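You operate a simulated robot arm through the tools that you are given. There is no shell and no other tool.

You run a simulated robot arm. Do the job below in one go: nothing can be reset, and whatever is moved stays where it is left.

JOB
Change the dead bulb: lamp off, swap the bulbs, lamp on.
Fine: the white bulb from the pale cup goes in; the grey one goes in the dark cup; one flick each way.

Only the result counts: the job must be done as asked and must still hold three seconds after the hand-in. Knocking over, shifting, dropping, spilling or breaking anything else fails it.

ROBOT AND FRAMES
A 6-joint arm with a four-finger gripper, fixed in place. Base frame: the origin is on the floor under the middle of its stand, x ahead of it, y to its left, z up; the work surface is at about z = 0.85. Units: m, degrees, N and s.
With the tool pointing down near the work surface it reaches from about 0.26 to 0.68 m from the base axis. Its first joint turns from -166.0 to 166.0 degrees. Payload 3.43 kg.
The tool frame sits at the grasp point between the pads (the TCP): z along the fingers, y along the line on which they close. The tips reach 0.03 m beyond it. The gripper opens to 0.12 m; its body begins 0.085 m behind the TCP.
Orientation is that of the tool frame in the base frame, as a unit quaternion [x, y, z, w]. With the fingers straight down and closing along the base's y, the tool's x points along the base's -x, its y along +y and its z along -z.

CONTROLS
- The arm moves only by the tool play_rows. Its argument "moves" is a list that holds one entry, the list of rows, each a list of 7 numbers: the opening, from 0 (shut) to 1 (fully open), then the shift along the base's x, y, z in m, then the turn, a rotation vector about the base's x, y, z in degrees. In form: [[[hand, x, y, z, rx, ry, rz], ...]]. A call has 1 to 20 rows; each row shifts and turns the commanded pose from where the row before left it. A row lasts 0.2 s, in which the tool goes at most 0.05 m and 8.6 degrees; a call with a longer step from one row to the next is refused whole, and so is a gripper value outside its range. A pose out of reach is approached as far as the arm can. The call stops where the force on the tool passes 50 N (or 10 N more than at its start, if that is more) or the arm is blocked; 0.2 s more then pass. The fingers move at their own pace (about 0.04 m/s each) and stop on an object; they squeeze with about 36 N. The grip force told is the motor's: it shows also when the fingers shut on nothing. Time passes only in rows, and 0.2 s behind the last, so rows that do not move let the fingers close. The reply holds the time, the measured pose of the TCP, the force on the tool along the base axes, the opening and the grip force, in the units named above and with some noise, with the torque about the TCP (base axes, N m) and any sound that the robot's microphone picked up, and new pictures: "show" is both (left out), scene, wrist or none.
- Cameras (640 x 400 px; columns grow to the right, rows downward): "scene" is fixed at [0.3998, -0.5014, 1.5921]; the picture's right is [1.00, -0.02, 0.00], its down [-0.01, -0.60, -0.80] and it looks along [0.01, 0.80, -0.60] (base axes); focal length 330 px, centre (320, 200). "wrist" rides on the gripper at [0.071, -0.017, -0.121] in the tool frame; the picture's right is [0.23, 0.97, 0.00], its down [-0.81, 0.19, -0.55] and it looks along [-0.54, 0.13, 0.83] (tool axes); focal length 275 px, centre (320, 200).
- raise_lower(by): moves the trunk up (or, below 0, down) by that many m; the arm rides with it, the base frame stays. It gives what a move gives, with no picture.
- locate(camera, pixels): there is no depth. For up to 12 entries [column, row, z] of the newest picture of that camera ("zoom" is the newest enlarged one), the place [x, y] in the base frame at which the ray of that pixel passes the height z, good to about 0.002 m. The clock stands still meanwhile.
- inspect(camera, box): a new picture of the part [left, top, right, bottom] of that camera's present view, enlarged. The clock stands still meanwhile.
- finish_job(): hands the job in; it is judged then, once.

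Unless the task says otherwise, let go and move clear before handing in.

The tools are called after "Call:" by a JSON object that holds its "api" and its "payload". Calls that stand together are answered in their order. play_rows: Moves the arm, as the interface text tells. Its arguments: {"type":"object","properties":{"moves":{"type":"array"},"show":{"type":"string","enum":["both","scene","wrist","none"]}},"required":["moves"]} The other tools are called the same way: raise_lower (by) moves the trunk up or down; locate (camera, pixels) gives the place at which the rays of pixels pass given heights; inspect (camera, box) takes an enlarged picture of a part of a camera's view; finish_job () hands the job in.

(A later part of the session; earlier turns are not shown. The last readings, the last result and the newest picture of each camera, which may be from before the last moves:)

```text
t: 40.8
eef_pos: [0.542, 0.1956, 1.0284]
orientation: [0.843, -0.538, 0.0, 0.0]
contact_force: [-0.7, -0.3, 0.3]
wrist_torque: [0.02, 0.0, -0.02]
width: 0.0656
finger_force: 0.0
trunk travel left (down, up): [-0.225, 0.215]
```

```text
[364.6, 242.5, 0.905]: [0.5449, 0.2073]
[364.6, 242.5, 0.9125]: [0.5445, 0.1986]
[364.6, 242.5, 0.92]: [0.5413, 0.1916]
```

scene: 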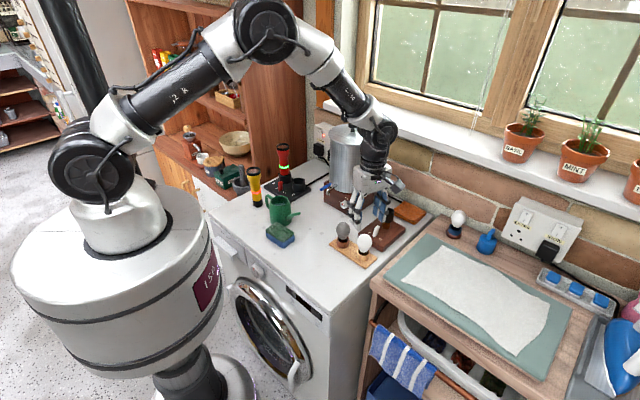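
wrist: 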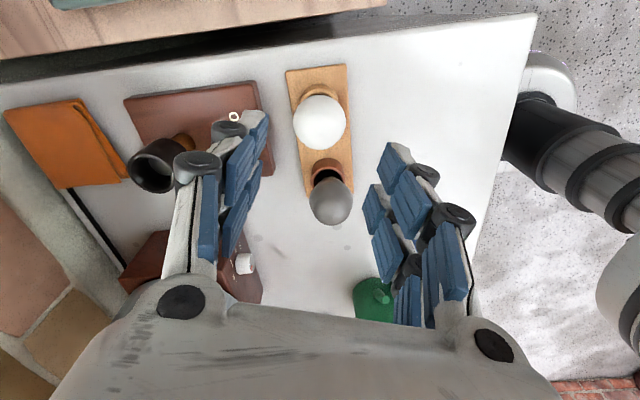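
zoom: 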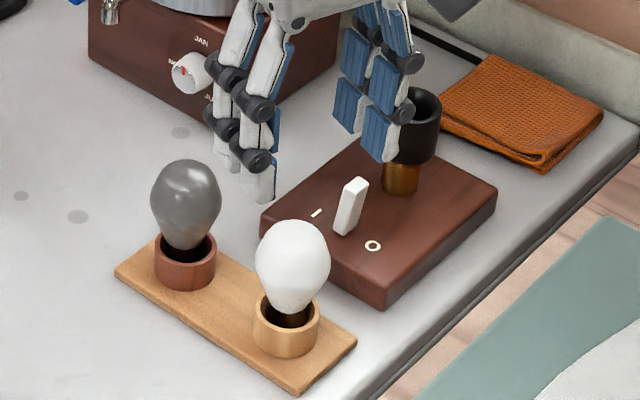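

White bulb centre ≈ (0.5425, 0.198, 0.9125). I'll correct 2 mm and lower to z ≈ 0.93, then check clearances.

Call:
{"api": "play_rows", "payload": {"moves": [[[0.55, 0.0005, 0.0022, -0.01, 0, 0, 0], [0.55, 0, 0, -0.022, 0, 0, 0], [0.55, 0, 0, -0.022, 0, 0, 0], [0.55, 0, 0, -0.022, 0, 0, 0], [0.55, 0, 0, -0.022, 0, 0, 0], [0.55, 0, 0, 0, 0, 0, 0]]], "show": "both"}}

Call:
{"api": "inspect", "payload": {"camera": "wrist", "box": [180, 60, 460, 300]}}

Call:
{"api": "inspect", "payload": {"camera": "scene", "box": [335, 190, 405, 270]}}

```text
t: 42.2
eef_pos: [0.5426, 0.1973, 0.9289]
orientation: [0.843, -0.537, 0.0, 0.0]
contact_force: [0.4, 0.1, -0.4]
wrist_torque: [0.0, 0.0, 0.01]
width: 0.0662
finger_force: 0.1
trunk travel left (down, up): [-0.225, 0.215]
```

scene: 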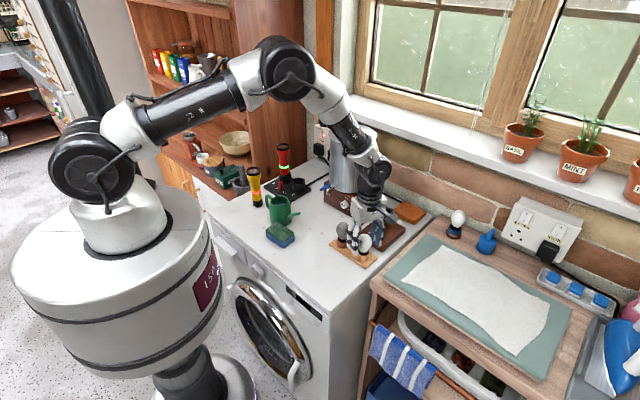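
wrist: 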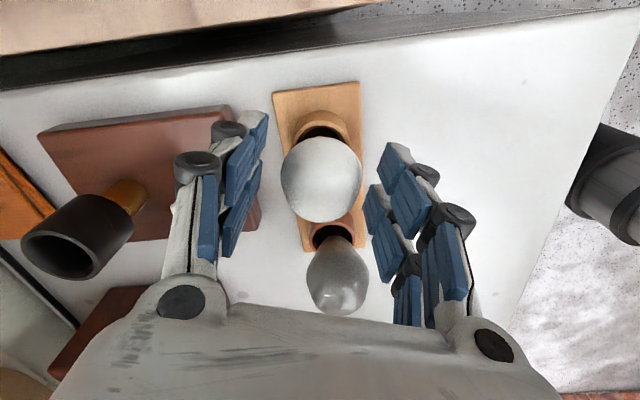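

```text
1.67 times, centred on (320, 180) of wrist
```

zoom: 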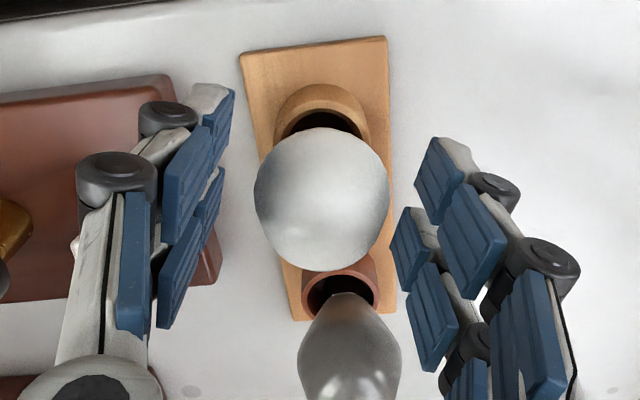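

```text
5.00 times, centred on (370, 230) of scene
```

zoom: 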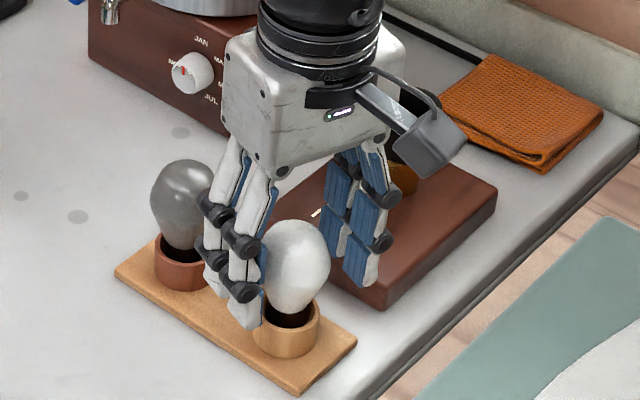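

The white bulb at wrist (321,180) is centred between the pads and nothing is touching. I'll narrow the hand a little to keep the outer knuckles away from the lever, then lower the last 12 mm.

Call:
{"api": "play_rows", "payload": {"moves": [[[0.48, 0, 0.0005, 0, 0, 0, 0], [0.48, 0, 0, -0.006, 0, 0, 0], [0.48, 0, 0, -0.006, 0, 0, 0], [0.48, 0, 0, 0, 0, 0, 0]]], "show": "both"}}

Call:
{"api": "inspect", "payload": {"camera": "wrist", "box": [180, 60, 460, 300]}}

Call:
{"api": "inspect", "payload": {"camera": "scene", "box": [335, 190, 405, 270]}}

```text
t: 43.2
eef_pos: [0.5426, 0.199, 0.9155]
orientation: [0.844, -0.537, -0.001, 0.0]
contact_force: [0.2, 0.2, 0.3]
wrist_torque: [0.01, -0.02, 0.0]
width: 0.0578
finger_force: 0.0
trunk travel left (down, up): [-0.225, 0.215]
```

scene: 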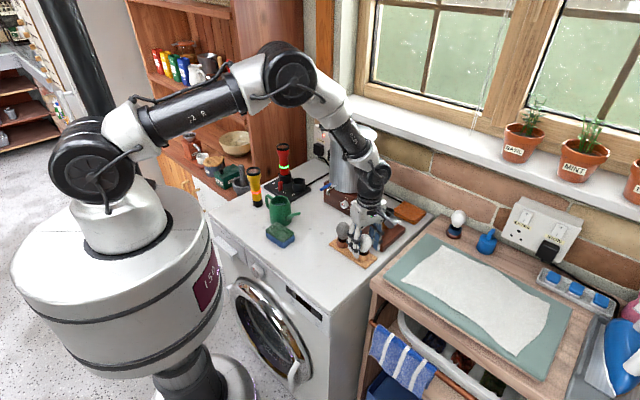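
wrist: 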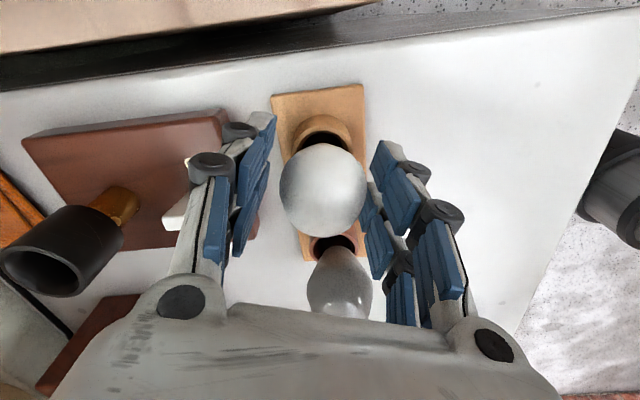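

```text
1.67 times, centred on (320, 180) of wrist
```

zoom: 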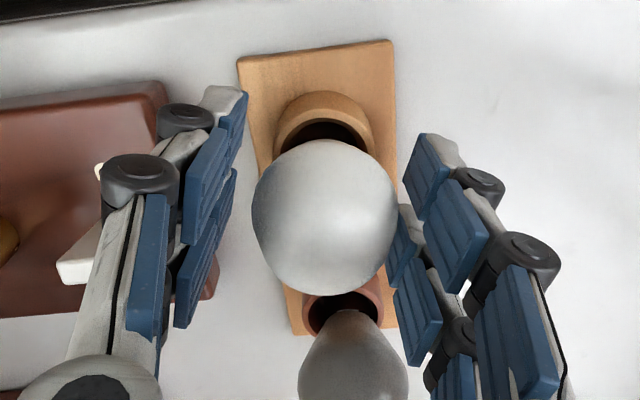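

```text
5.00 times, centred on (370, 230) of scene
```

zoom: 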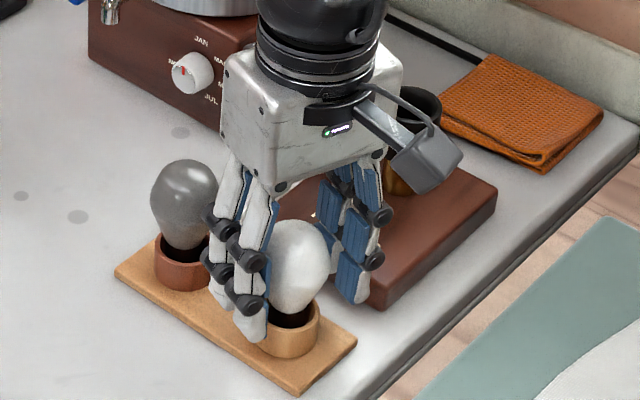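

The bulb (wrist (323,190)) matches the TCP projection and the lever stays behind the finger untouched. I'll close on the bulb.

Call:
{"api": "play_rows", "payload": {"moves": [[[0.4, 0, 0, 0, 0, 0, 0], [0.3, 0, 0, 0, 0, 0, 0], [0.3, 0, 0, 0, 0, 0, 0], [0.3, 0, 0, 0, 0, 0, 0], [0.3, 0, 0, 0, 0, 0, 0]]], "show": "both"}}

Call:
{"api": "inspect", "payload": {"camera": "wrist", "box": [180, 60, 460, 300]}}

```text
t: 44.4
eef_pos: [0.5446, 0.1997, 0.9167]
orientation: [0.843, -0.538, 0.0, -0.001]
contact_force: [-0.9, -0.4, -0.3]
wrist_torque: [0.01, -0.01, 0.04]
width: 0.0413
finger_force: 24.8
trunk travel left (down, up): [-0.225, 0.215]
```

scene: 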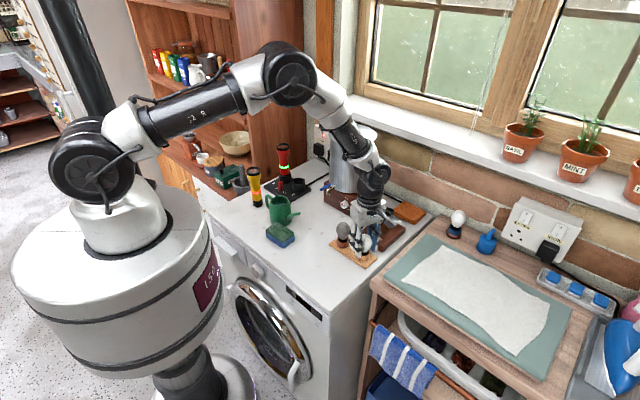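
wrist: 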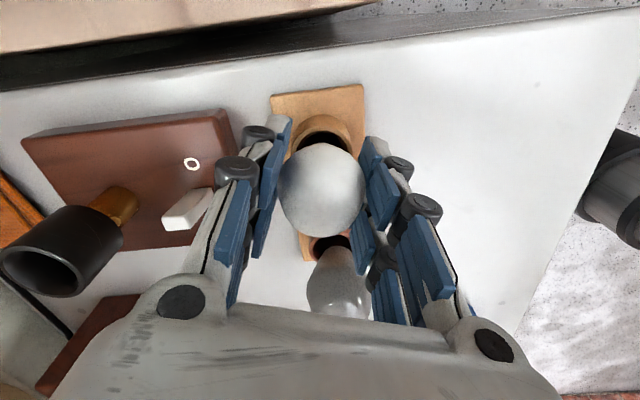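

```text
1.67 times, centred on (320, 180) of wrist
```

zoom: 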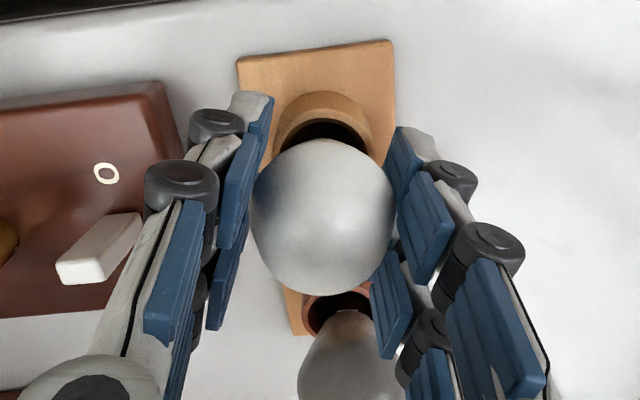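

The white bulb is held (width 0.041, 25 N) and the lever hasn't moved. I'll lift it straight out to z ≈ 1.085.

Call:
{"api": "play_rows", "payload": {"moves": [[[0.3, 0, 0, 0.006, 0, 0, 0], [0.3, 0, 0, 0.012, 0, 0, 0], [0.3, 0, 0, 0.02, 0, 0, 0], [0.3, 0, 0, 0.03, 0, 0, 0], [0.3, 0, 0, 0.03, 0, 0, 0], [0.3, 0, 0, 0.035, 0, 0, 0], [0.3, 0, 0, 0.035, 0, 0, 0], [0.3, 0, 0, 0, 0, 0, 0]]], "show": "both"}}

Call:
{"api": "inspect", "payload": {"camera": "wrist", "box": [180, 40, 460, 280]}}

Call:
{"api": "inspect", "payload": {"camera": "scene", "box": [330, 140, 420, 270]}}

```text
t: 46.2
eef_pos: [0.5441, 0.1994, 1.0851]
orientation: [0.843, -0.537, -0.001, 0.001]
contact_force: [-0.8, 0.4, 0.2]
wrist_torque: [-0.01, -0.05, 0.03]
width: 0.0414
finger_force: 24.7
trunk travel left (down, up): [-0.225, 0.215]
```

scene: 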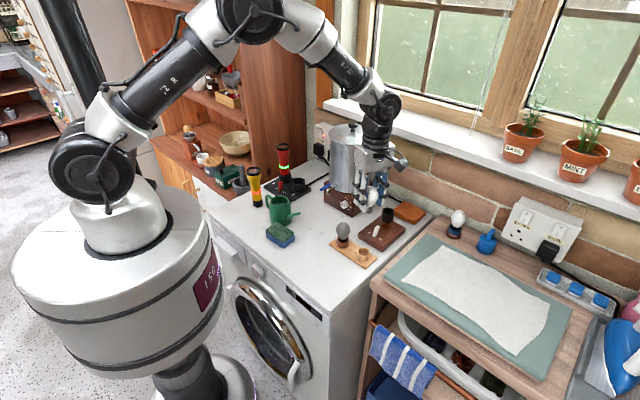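
wrist: 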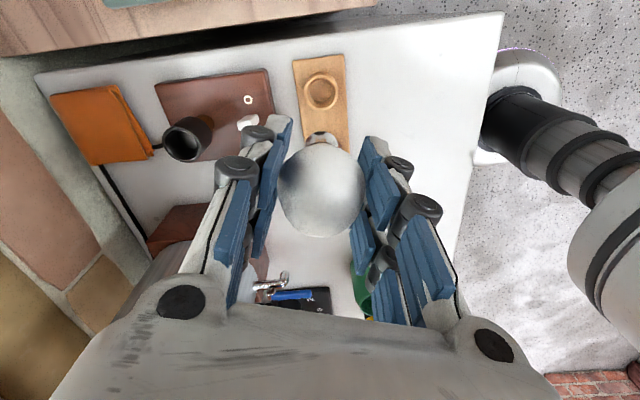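

```text
1.67 times, centred on (320, 160) of wrist
```

zoom: 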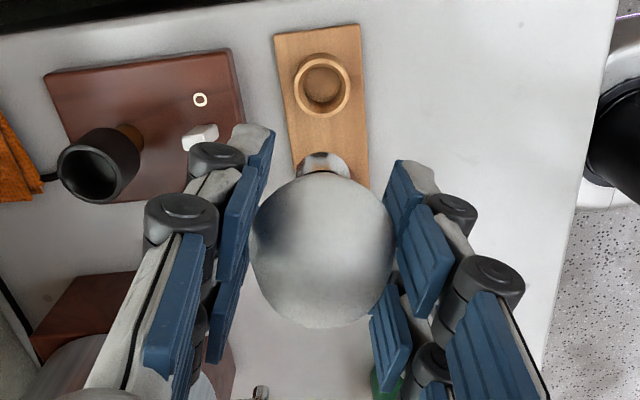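

```text
3.08 times, centred on (375, 205) of scene
```

zoom: 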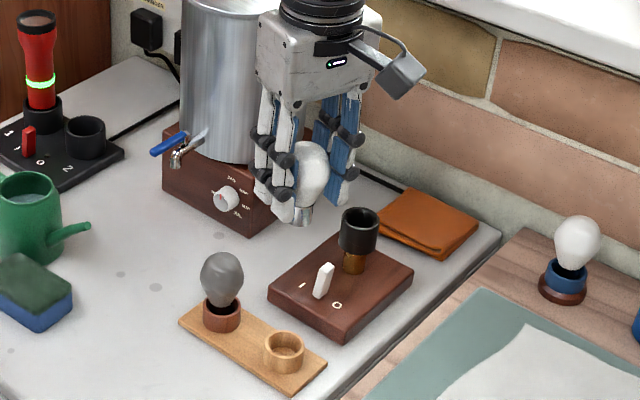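

The white bulb hangs upright in the hand, the pale cup is empty and the grey bulb stands in the dark cup. To avoid the full-stretch problem at the lamp, I'll lower the trunk by 0.07 m so the wrist is level with the shoulder during insertion.

Call:
{"api": "raise_lower", "payload": {"by": -0.07}}

```text
t: 47.3
eef_pos: [0.5423, 0.1997, 1.016]
orientation: [0.843, -0.537, 0.0, -0.001]
contact_force: [-0.1, -0.2, 0.1]
wrist_torque: [-0.05, 0.01, 0.02]
width: 0.0413
finger_force: 24.9
trunk travel left (down, up): [-0.155, 0.285]
```

The trunk lowered 0.07 m and the bulb is still held. I'll move toward the lamp at z ≈ 1.03, stopping short of it for a look.

Call:
{"api": "play_rows", "payload": {"moves": [[[0.3, 0.01, 0.012, 0.014, 0, 0, 0], [0.3, 0.016, 0.021, 0, 0, 0, 0], [0.3, 0.016, 0.021, 0, 0, 0, 0], [0.3, 0.016, 0.021, 0, 0, 0, 0], [0.3, 0.016, 0.021, 0, 0, 0, 0], [0.3, 0, 0, 0, 0, 0, 0]]], "show": "both"}}

Call:
{"api": "inspect", "payload": {"camera": "wrist", "box": [240, 40, 400, 200]}}

Call:
{"api": "inspect", "payload": {"camera": "scene", "box": [350, 150, 420, 240]}}

```text
t: 48.7
eef_pos: [0.6173, 0.2947, 1.0283]
orientation: [0.843, -0.538, 0.0, 0.0]
contact_force: [-1.0, -0.4, -0.8]
wrist_torque: [0.0, 0.0, -0.02]
width: 0.0417
finger_force: 24.8
trunk travel left (down, up): [-0.155, 0.285]
```

scene: 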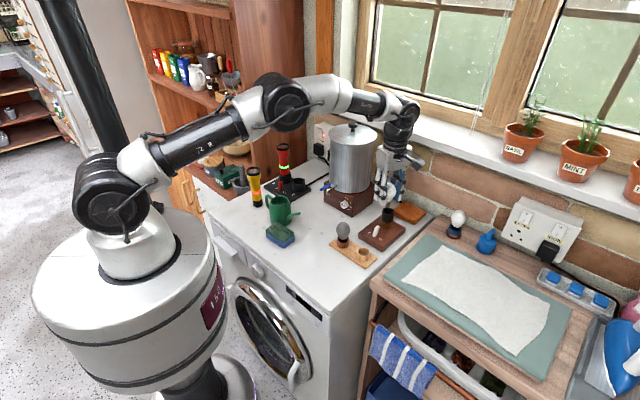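
wrist: 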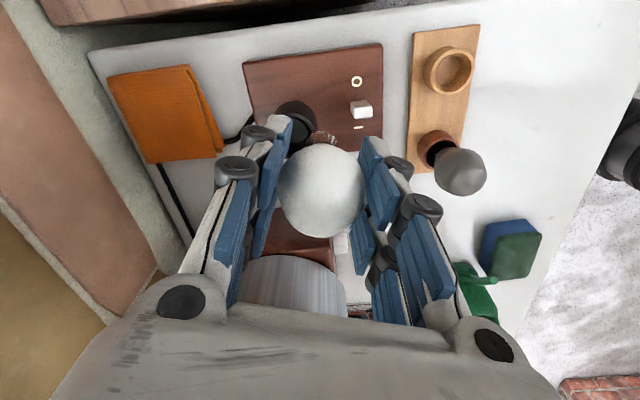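

```text
2.50 times, centred on (320, 120) of wrist
```

zoom: 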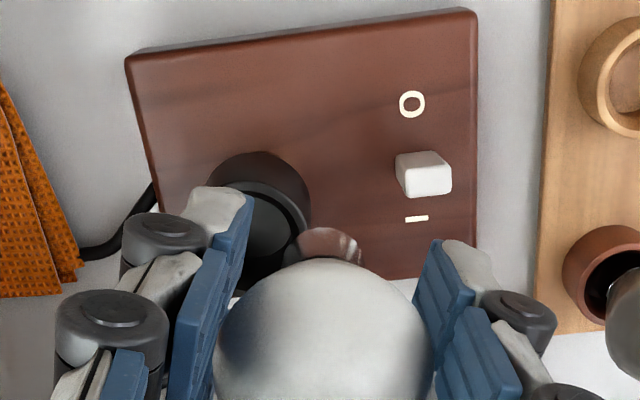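

```text
4.44 times, centred on (385, 195) of scene
```

zoom: 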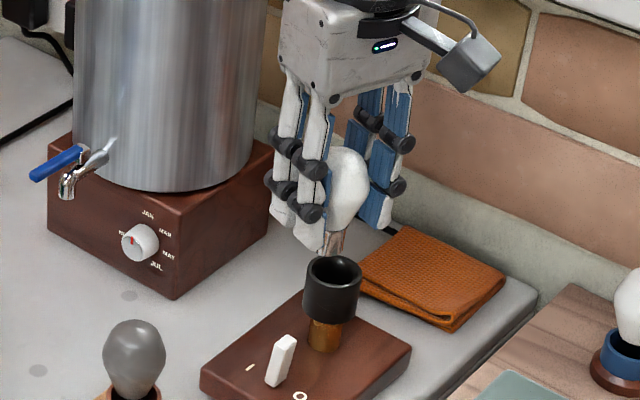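

The holder rim is at scene zoom (333,275) and the bulb cap hangs just to the left of it, about 25 mm short. I'll locate the rim precisely, then finish the approach.

Call:
{"api": "inspect", "payload": {"camera": "scene", "box": [370, 195, 410, 230]}}

Call:
{"api": "locate", "payload": {"camera": "scene", "pixels": [[387.9, 211.9, 0.93], [387.9, 211.9, 0.935], [387.9, 211.9, 0.94], [387.9, 211.9, 0.945], [387.9, 211.9, 0.95]]}}

Call:
{"api": "play_rows", "payload": {"moves": [[[0.3, 0.0066, 0.0103, 0, 0, 0, 0], [0.3, 0.0066, 0.0103, 0, 0, 0, 0], [0.3, 0, 0, 0, 0, 0, 0]]], "show": "both"}}

Call:
{"api": "inspect", "payload": {"camera": "wrist", "box": [250, 50, 390, 190]}}

Call:
{"api": "inspect", "payload": {"camera": "scene", "box": [360, 170, 420, 240]}}

```text
11.43 times, centred on (390, 212) of scene
```

zoom: 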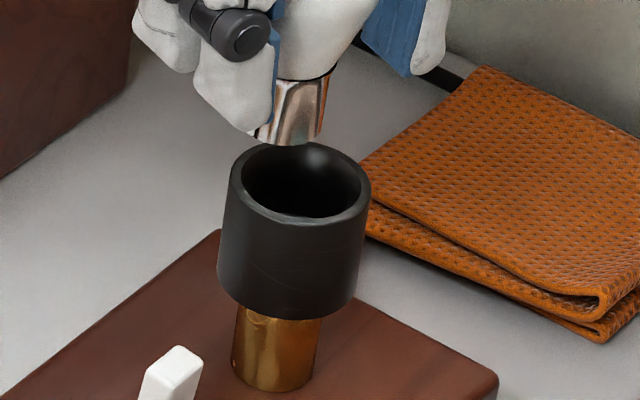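

```text
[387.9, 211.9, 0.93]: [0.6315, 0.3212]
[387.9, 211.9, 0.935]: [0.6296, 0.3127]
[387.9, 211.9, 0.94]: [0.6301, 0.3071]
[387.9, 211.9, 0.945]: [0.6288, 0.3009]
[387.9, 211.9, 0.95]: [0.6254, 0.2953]
```

```text
t: 49.5
eef_pos: [0.6304, 0.3159, 1.0293]
orientation: [0.843, -0.537, 0.0, 0.0]
contact_force: [0.2, -0.8, -0.7]
wrist_torque: [-0.01, 0.01, 0.01]
width: 0.0417
finger_force: 24.9
trunk travel left (down, up): [-0.155, 0.285]
```

scene: 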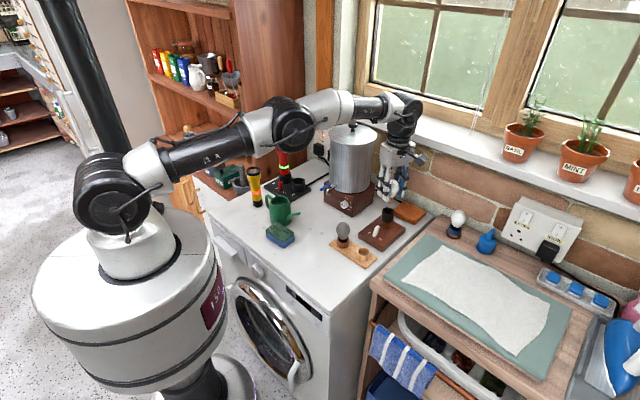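
wrist: 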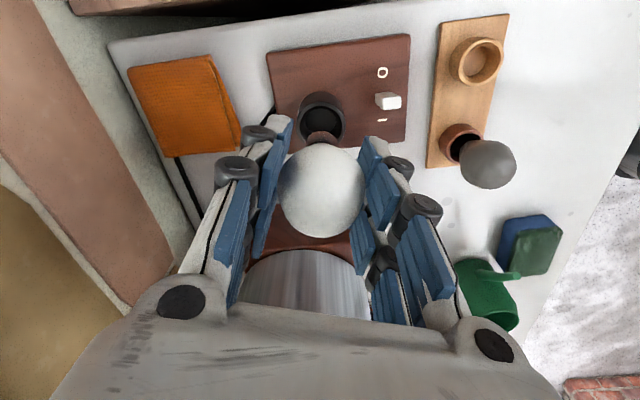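

```text
2.86 times, centred on (320, 120) of wrist
```

zoom: 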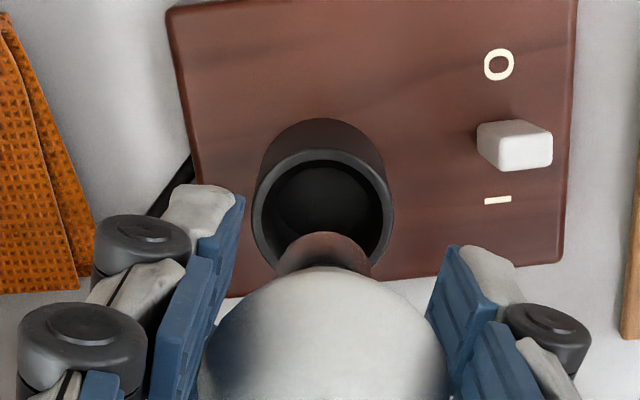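

```text
5.71 times, centred on (390, 205) of scene
```

zoom: 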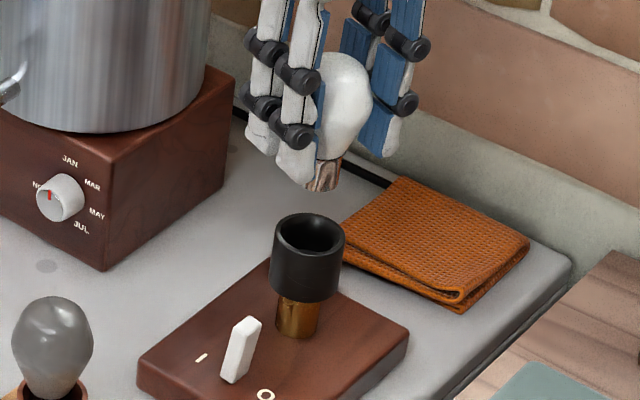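

The holder rim's centre is at wrist (321,125) and scene (388.2,210.6). I'll triangulate it to confirm the bulb axis is above it.

Call:
{"api": "locate", "payload": {"camera": "wrist", "pixels": [[321, 125, 0.925], [321, 125, 0.93], [321, 125, 0.935], [321, 125, 0.94], [321, 125, 0.945]]}}

Call:
{"api": "locate", "payload": {"camera": "scene", "pixels": [[388.2, 210.6, 0.925], [388.2, 210.6, 0.93], [388.2, 210.6, 0.935], [388.2, 210.6, 0.94], [388.2, 210.6, 0.945]]}}

```text
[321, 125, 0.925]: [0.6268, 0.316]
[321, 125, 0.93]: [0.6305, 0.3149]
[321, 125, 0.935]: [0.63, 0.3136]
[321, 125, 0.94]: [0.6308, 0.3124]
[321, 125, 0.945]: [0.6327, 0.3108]
```

```text
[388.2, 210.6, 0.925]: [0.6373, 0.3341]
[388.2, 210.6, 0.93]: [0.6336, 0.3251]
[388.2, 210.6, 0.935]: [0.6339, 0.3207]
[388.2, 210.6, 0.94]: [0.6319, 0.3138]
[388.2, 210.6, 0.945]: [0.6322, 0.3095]
```

The rim centre is near (0.631, 0.3125, 0.941), so the bulb axis is about 2 mm too far along +y. I'll correct that and lower to just above the rim to check visually.

Call:
{"api": "play_rows", "payload": {"moves": [[[0.3, 0.0008, -0.002, -0.01, 0, 0, 0], [0.3, 0, 0, -0.012, 0, 0, 0], [0.3, 0, 0, 0, 0, 0, 0]]], "show": "both"}}

Call:
{"api": "inspect", "payload": {"camera": "wrist", "box": [260, 80, 380, 200]}}

Call:
{"api": "inspect", "payload": {"camera": "scene", "box": [370, 190, 410, 230]}}

```text
t: 50.3
eef_pos: [0.6316, 0.313, 1.0057]
orientation: [0.843, -0.537, 0.0, -0.001]
contact_force: [-0.5, -0.5, -1.0]
wrist_torque: [0.01, -0.02, 0.03]
width: 0.0416
finger_force: 24.5
trunk travel left (down, up): [-0.155, 0.285]
```

scene: 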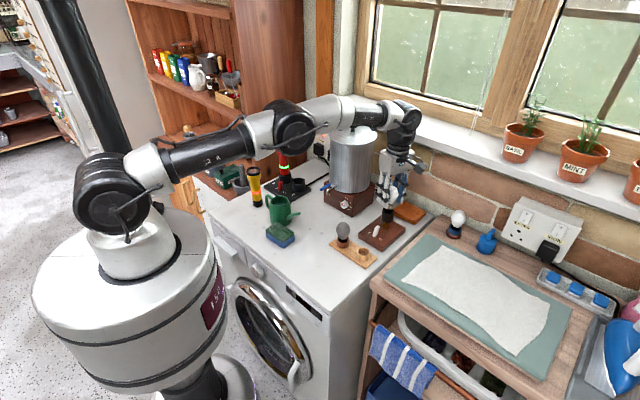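
wrist: 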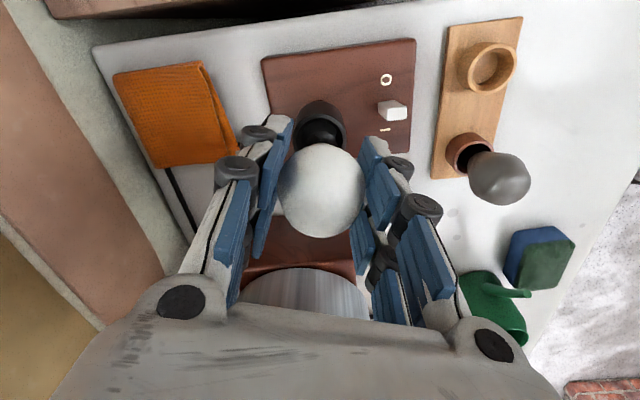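

```text
3.33 times, centred on (320, 140) of wrist
```

zoom: 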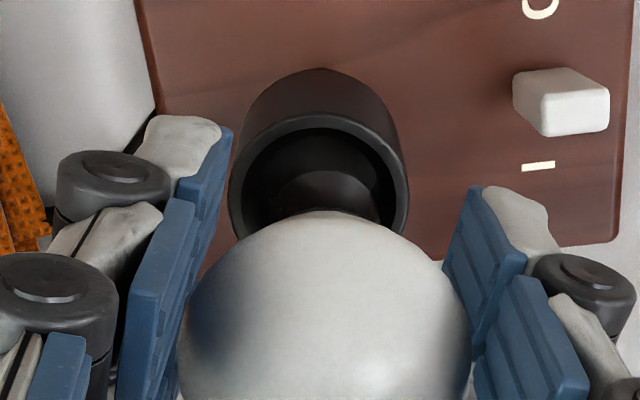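

```text
10.00 times, centred on (390, 210) of scene
```

zoom: 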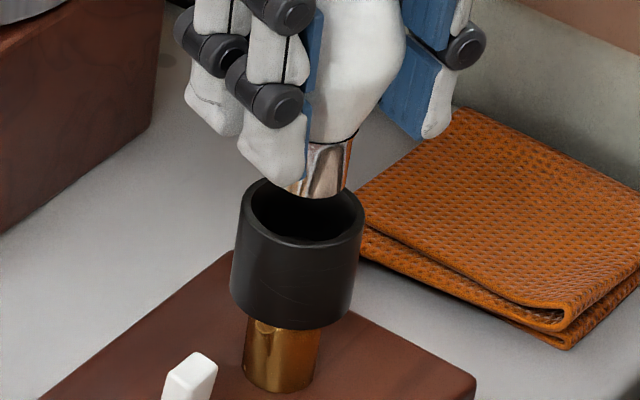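

The cap is just above the rim; scene zoom puts it slightly right of the hole's centre while the wrist view puts it near centre. I'll take finer zooms to resolve the offset.

Call:
{"api": "inspect", "payload": {"camera": "scene", "box": [380, 200, 400, 220]}}

Call:
{"api": "inspect", "payload": {"camera": "wrist", "box": [290, 95, 350, 155]}}

```text
16.00 times, centred on (390, 210) of scene
```

zoom: 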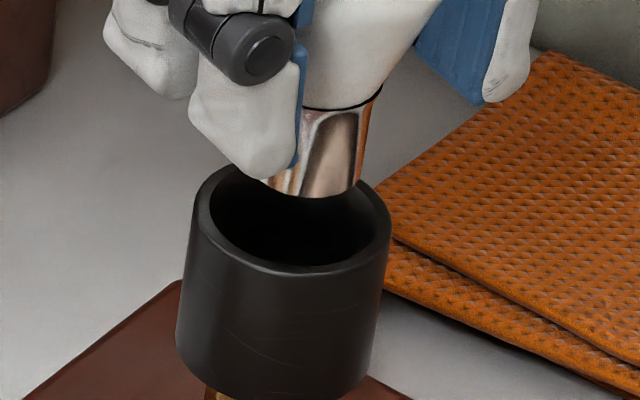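

```text
6.67 times, centred on (320, 125) of wrist
```

zoom: 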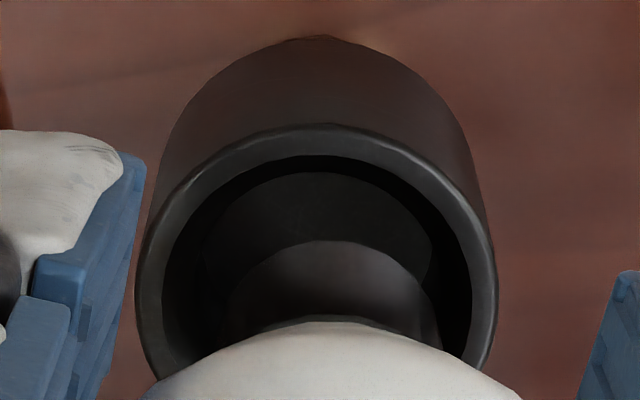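

The cap seems to sit 2–3 mm off along the tool's x direction. I'll look at the whole bulb for any tilt before going in.

Call:
{"api": "inspect", "payload": {"camera": "scene", "box": [372, 176, 412, 216]}}

Call:
{"api": "inspect", "payload": {"camera": "wrist", "box": [265, 130, 375, 240]}}

```text
10.00 times, centred on (392, 196) of scene
```

zoom: 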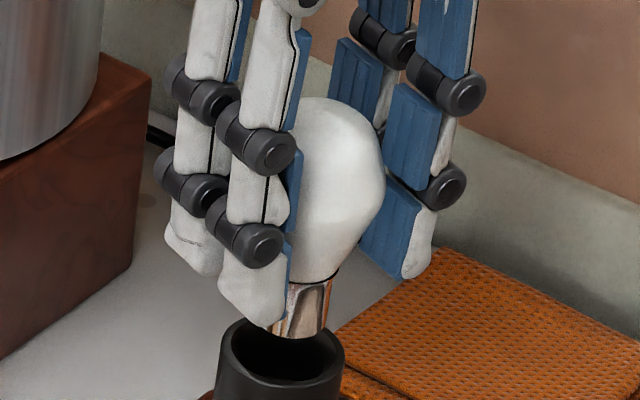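

```text
3.64 times, centred on (320, 185) of wrist
```

zoom: 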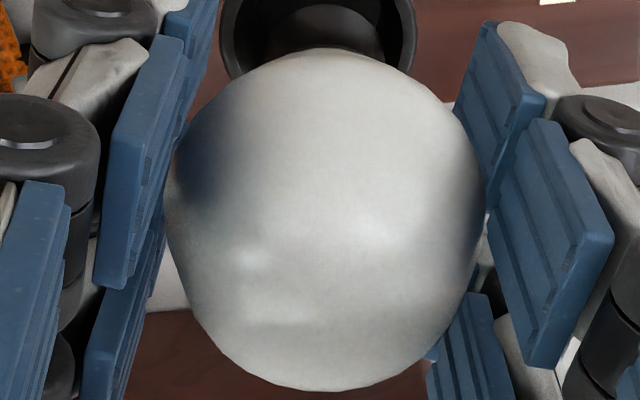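

Clearance around the cap is about 6 mm and the measured offset is only 1–3 mm, with no clear tilt. I'll make a small correction and lower slowly, watching the force as the cap enters.

Call:
{"api": "play_rows", "payload": {"moves": [[[0.3, -0.0007, 0.001, -0.003, 0, 0, 0], [0.3, 0, 0, -0.004, 0, 0, 0], [0.3, 0, 0, -0.004, 0, 0, 0], [0.3, 0, 0, 0, 0, 0, 0]]], "show": "none"}}

Call:
{"api": "inspect", "payload": {"camera": "scene", "box": [372, 186, 412, 226]}}

Call:
{"api": "inspect", "payload": {"camera": "wrist", "box": [285, 100, 355, 170]}}

```text
t: 51.3
eef_pos: [0.6304, 0.3146, 0.9948]
orientation: [0.843, -0.538, 0.0, 0.0]
contact_force: [-0.2, -0.3, 0.1]
wrist_torque: [-0.01, -0.03, 0.0]
width: 0.0416
finger_force: 25.0
trunk travel left (down, up): [-0.155, 0.285]
```

```text
10.00 times, centred on (392, 206) of scene
```

zoom: 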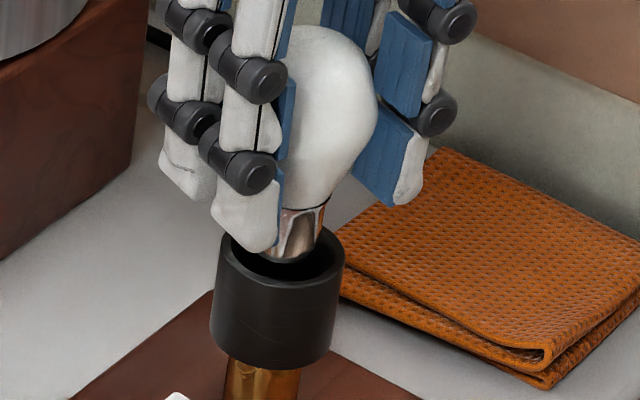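

```text
5.71 times, centred on (320, 135) of wrist
```

zoom: 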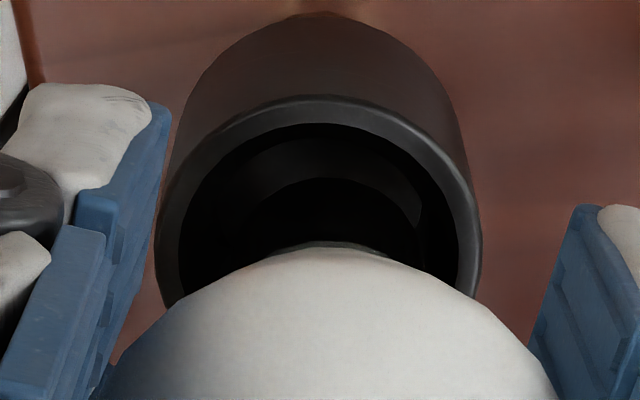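

The cap is now inside the rim (scene zoom (290,255)), with no contact force. I'll continue down in small steps.

Call:
{"api": "play_rows", "payload": {"moves": [[[0.3, 0, -0.0005, -0.004, 0, 0, 0], [0.3, 0, 0, -0.004, 0, 0, 0], [0.3, 0, 0, -0.004, 0, 0, 0], [0.3, 0, 0, 0, 0, 0, 0]]], "show": "none"}}

Call:
{"api": "inspect", "payload": {"camera": "scene", "box": [372, 186, 412, 226]}}

Call:
{"api": "inspect", "payload": {"camera": "wrist", "box": [285, 100, 355, 170]}}

```text
t: 52.3
eef_pos: [0.6301, 0.3137, 0.9828]
orientation: [0.843, -0.538, 0.0, 0.0]
contact_force: [-0.7, 0.3, -0.5]
wrist_torque: [-0.01, 0.01, -0.03]
width: 0.0416
finger_force: 25.6
trunk travel left (down, up): [-0.155, 0.285]
```

```text
10.00 times, centred on (392, 206) of scene
```

zoom: 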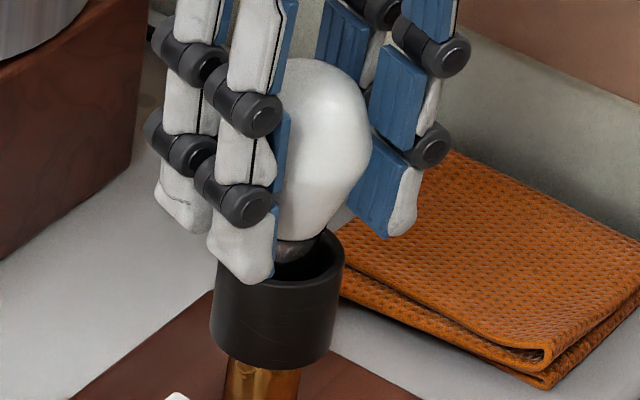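

```text
5.71 times, centred on (320, 135) of wrist
```

zoom: 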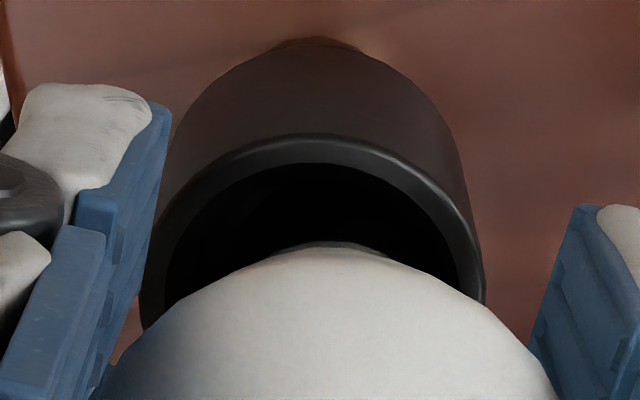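

The cap is well inside and still free. I'll step down gently to feel the socket floor, expected near z ≈ 0.976.

Call:
{"api": "play_rows", "payload": {"moves": [[[0.3, 0, 0, -0.0025, 0, 0, 0], [0.3, 0, 0, -0.002, 0, 0, 0], [0.3, 0, 0, 0, 0, 0, 0]]], "show": "none"}}

Call:
{"api": "play_rows", "payload": {"moves": [[[0.3, 0, 0, -0.0013, 0, 0, 0], [0.3, 0, 0, 0, 0, 0, 0]]], "show": "none"}}

```text
t: 53.1
eef_pos: [0.6298, 0.3129, 0.9796]
orientation: [0.844, -0.537, 0.0, 0.0]
contact_force: [0.5, 0.2, -0.3]
wrist_torque: [-0.01, 0.01, 0.0]
width: 0.0417
finger_force: 24.6
trunk travel left (down, up): [-0.155, 0.285]
```

```text
t: 53.7
eef_pos: [0.6299, 0.314, 0.9787]
orientation: [0.844, -0.537, 0.0, 0.0]
contact_force: [-0.2, -0.1, -0.4]
wrist_torque: [-0.01, 0.02, 0.0]
width: 0.0418
finger_force: 25.5
trunk travel left (down, up): [-0.155, 0.285]
```

No contact yet at z ≈ 0.978. I'll keep stepping down 1.3 mm at a time until the floor is felt.

Call:
{"api": "play_rows", "payload": {"moves": [[[0.3, 0, 0, -0.0013, 0, 0, 0], [0.3, 0, 0, 0, 0, 0, 0]]], "show": "none"}}

Call:
{"api": "play_rows", "payload": {"moves": [[[0.3, 0, 0, -0.0012, 0, 0, 0], [0.3, 0, 0, 0, 0, 0, 0]]], "show": "none"}}

```text
t: 54.3
eef_pos: [0.631, 0.3142, 0.9762]
orientation: [0.843, -0.538, 0.0, 0.0]
contact_force: [-0.3, -0.6, -0.8]
wrist_torque: [0.02, 0.02, -0.02]
width: 0.0416
finger_force: 24.9
trunk travel left (down, up): [-0.155, 0.285]
```

```text
t: 54.9
eef_pos: [0.6308, 0.3148, 0.9756]
orientation: [0.843, -0.538, 0.0, 0.0]
contact_force: [0.0, -1.1, -0.4]
wrist_torque: [0.0, -0.01, 0.0]
width: 0.0416
finger_force: 25.0
trunk travel left (down, up): [-0.155, 0.285]
```

Still free at z ≈ 0.9755. I'll continue in 1 mm steps.

Call:
{"api": "play_rows", "payload": {"moves": [[[0.3, 0, 0, -0.001, 0, 0, 0], [0.3, 0, 0, 0, 0, 0, 0]]], "show": "none"}}

Call:
{"api": "play_rows", "payload": {"moves": [[[0.3, 0, 0, -0.001, 0, 0, 0], [0.3, 0, 0, 0, 0, 0, 0]]], "show": "both"}}

Call:
{"api": "inspect", "payload": {"camera": "scene", "box": [372, 186, 412, 226]}}

Call:
{"api": "inspect", "payload": {"camera": "wrist", "box": [265, 100, 375, 240]}}

```text
t: 55.5
eef_pos: [0.6308, 0.3144, 0.9746]
orientation: [0.843, -0.537, -0.001, 0.0]
contact_force: [1.3, -0.3, -0.3]
wrist_torque: [-0.01, -0.02, -0.02]
width: 0.0415
finger_force: 25.1
trunk travel left (down, up): [-0.155, 0.285]
```

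```text
t: 56.1
eef_pos: [0.6302, 0.3144, 0.9748]
orientation: [0.843, -0.538, -0.001, 0.0]
contact_force: [0.0, -0.6, 1.6]
wrist_torque: [0.0, 0.01, -0.01]
width: 0.0416
finger_force: 25.6
trunk travel left (down, up): [-0.155, 0.285]
```

scene: 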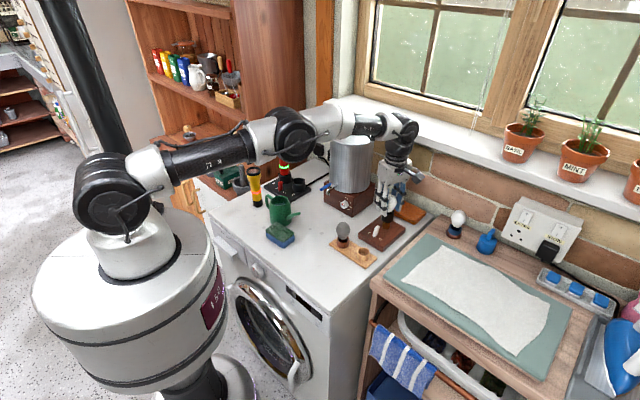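
wrist: 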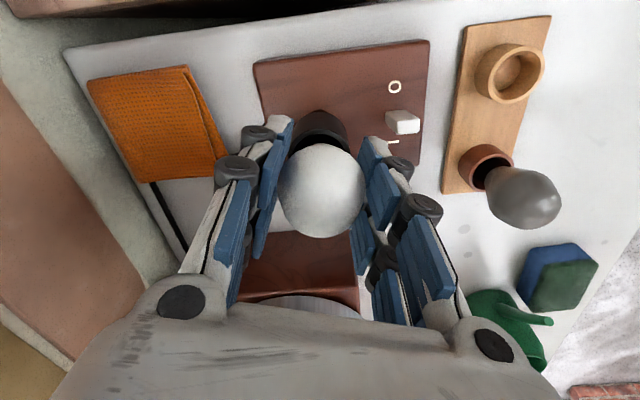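

```text
10.00 times, centred on (392, 206) of scene
```

zoom: 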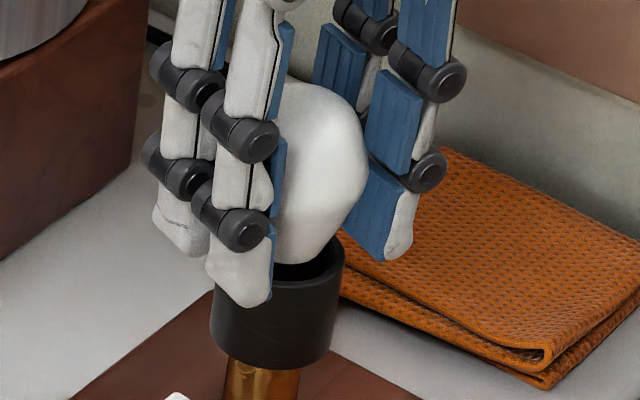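

```text
2.86 times, centred on (320, 170) of wrist
```

zoom: 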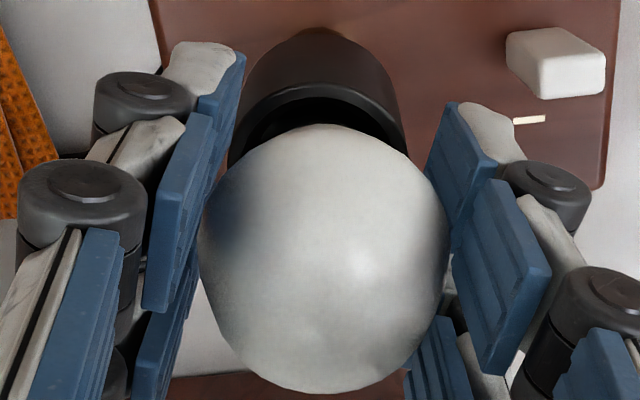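

A slight upward force of 1.6 N appears at z ≈ 0.9745, so the floor may just be touching. One more 1 mm step should confirm.

Call:
{"api": "play_rows", "payload": {"moves": [[[0.3, 0, 0, -0.001, 0, 0, 0], [0.3, 0, 0, 0, 0, 0, 0]]], "show": "none"}}

```text
t: 56.7
eef_pos: [0.6304, 0.3144, 0.9721]
orientation: [0.844, -0.537, 0.001, -0.001]
contact_force: [-0.1, 0.4, 5.1]
wrist_torque: [0.0, -0.02, 0.0]
width: 0.0417
finger_force: 25.2
trunk travel left (down, up): [-0.155, 0.285]
```

Contact is confirmed at 5 N. I'll press 0.7 mm more to seat it, then ease off and open the hand.

Call:
{"api": "play_rows", "payload": {"moves": [[[0.3, 0, 0, -0.0007, 0, 0, 0], [0.3, 0, 0, 0, 0, 0, 0]]], "show": "none"}}

Call:
{"api": "inspect", "payload": {"camera": "scene", "box": [372, 186, 412, 226]}}

```text
t: 57.3
eef_pos: [0.6297, 0.3136, 0.9733]
orientation: [0.843, -0.537, 0.001, -0.001]
contact_force: [-0.7, 0.9, 7.0]
wrist_torque: [0.0, 0.06, 0.01]
width: 0.0422
finger_force: 24.8
trunk travel left (down, up): [-0.155, 0.285]
```

```text
10.00 times, centred on (392, 206) of scene
```

zoom: 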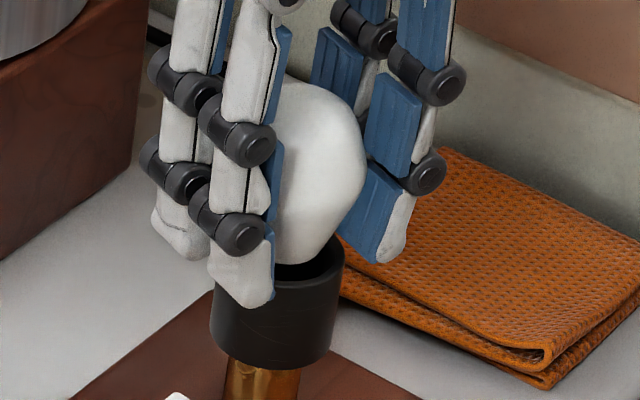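

Force is a steady 7 N and the globe sits at the rim just as the grey one did. I'll ease up slightly and open gently.

Call:
{"api": "play_rows", "payload": {"moves": [[[0.3, 0, 0, 0.0012, 0, 0, 0], [0.36, 0, 0, 0, 0, 0, 0], [0.4, 0, 0, 0, 0, 0, 0], [0.46, 0, 0, 0, 0, 0, 0], [0.55, 0, 0, 0, 0, 0, 0], [0.6, 0, 0, 0, 0, 0, 0], [0.6, 0, 0, 0, 0, 0, 0]]], "show": "both"}}

Call:
{"api": "inspect", "payload": {"camera": "scene", "box": [372, 186, 412, 226]}}

Call:
{"api": "inspect", "payload": {"camera": "wrist", "box": [225, 80, 415, 270]}}

```text
t: 58.9
eef_pos: [0.6292, 0.3133, 0.9734]
orientation: [0.843, -0.537, 0.0, 0.0]
contact_force: [-0.7, 0.3, 0.0]
wrist_torque: [0.02, 0.01, -0.01]
width: 0.072
finger_force: 0.1
trunk travel left (down, up): [-0.155, 0.285]
```

scene: 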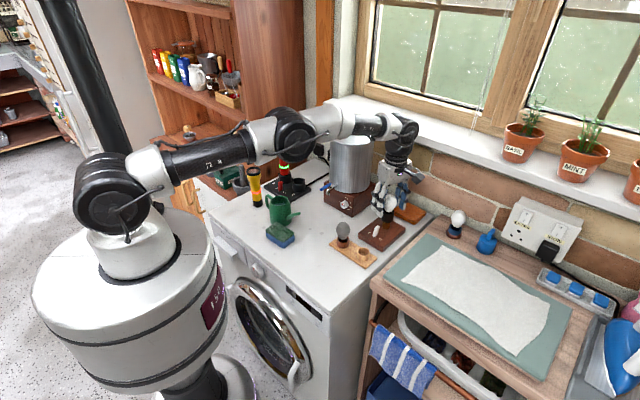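
wrist: 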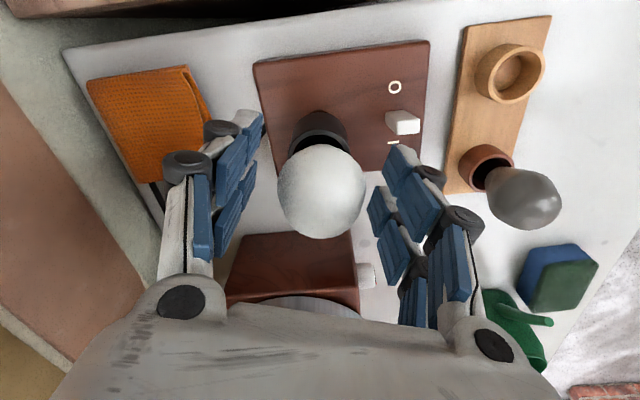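

```text
10.00 times, centred on (392, 206) of scene
```

zoom: 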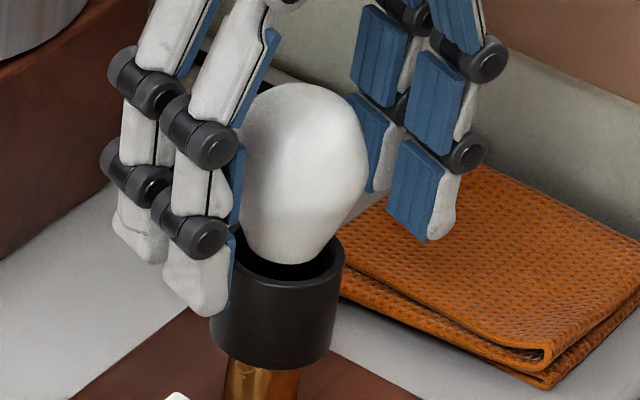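

```text
2.11 times, centred on (320, 175) of wrist
```

zoom: 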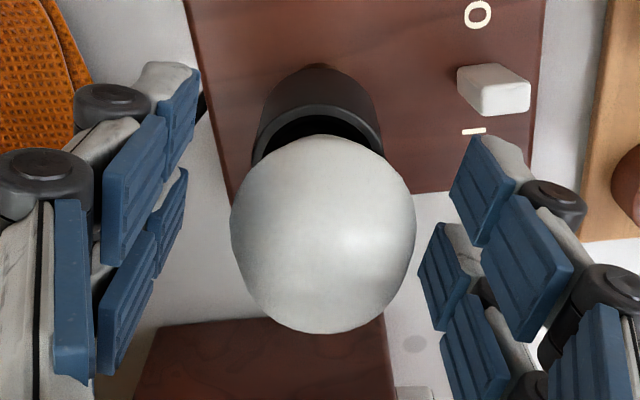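

The white bulb stands in the holder at the same height the grey one had (globe top at scene row ≈194). I'll rise straight up in small steps, keeping the elbow above the line, then move inward.

Call:
{"api": "play_rows", "payload": {"moves": [[[0.6, 0, 0, 0.008, 0, 0, 0], [0.6, 0, 0, 0.012, 0, 0, 0], [0.6, 0, 0, 0.012, 0, 0, 0], [0.6, 0, 0, 0.012, 0, 0, 0], [0.6, 0, 0, 0.012, 0, 0, 0], [0.6, 0, 0, 0.012, 0, 0, 0], [0.6, 0, 0, 0, 0, 0, 0]]], "show": "both"}}

Call:
{"api": "inspect", "payload": {"camera": "scene", "box": [360, 180, 410, 240]}}

```text
t: 60.5
eef_pos: [0.6304, 0.314, 1.0411]
orientation: [0.844, -0.537, 0.0, 0.0]
contact_force: [-0.1, -0.3, -0.2]
wrist_torque: [0.01, 0.01, 0.0]
width: 0.0719
finger_force: 0.0
trunk travel left (down, up): [-0.155, 0.285]
```

scene: 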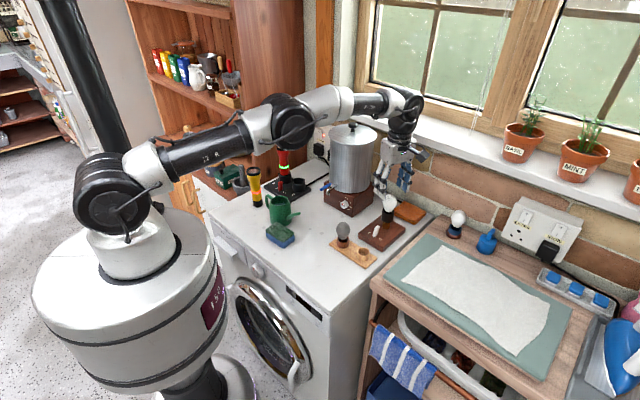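
wrist: 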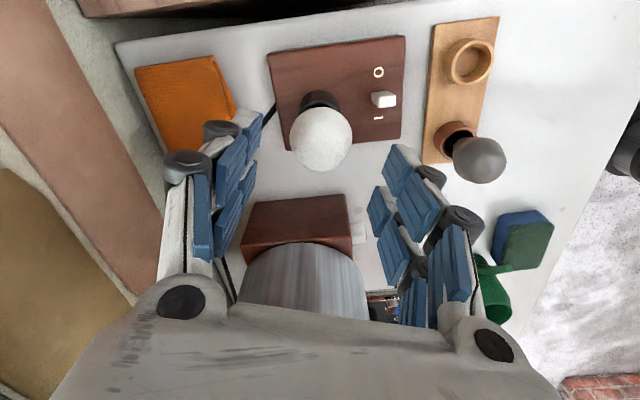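

```text
6.67 times, centred on (385, 210) of scene
```

zoom: 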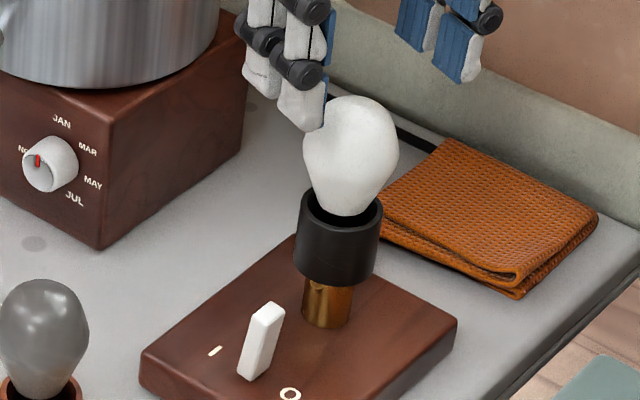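

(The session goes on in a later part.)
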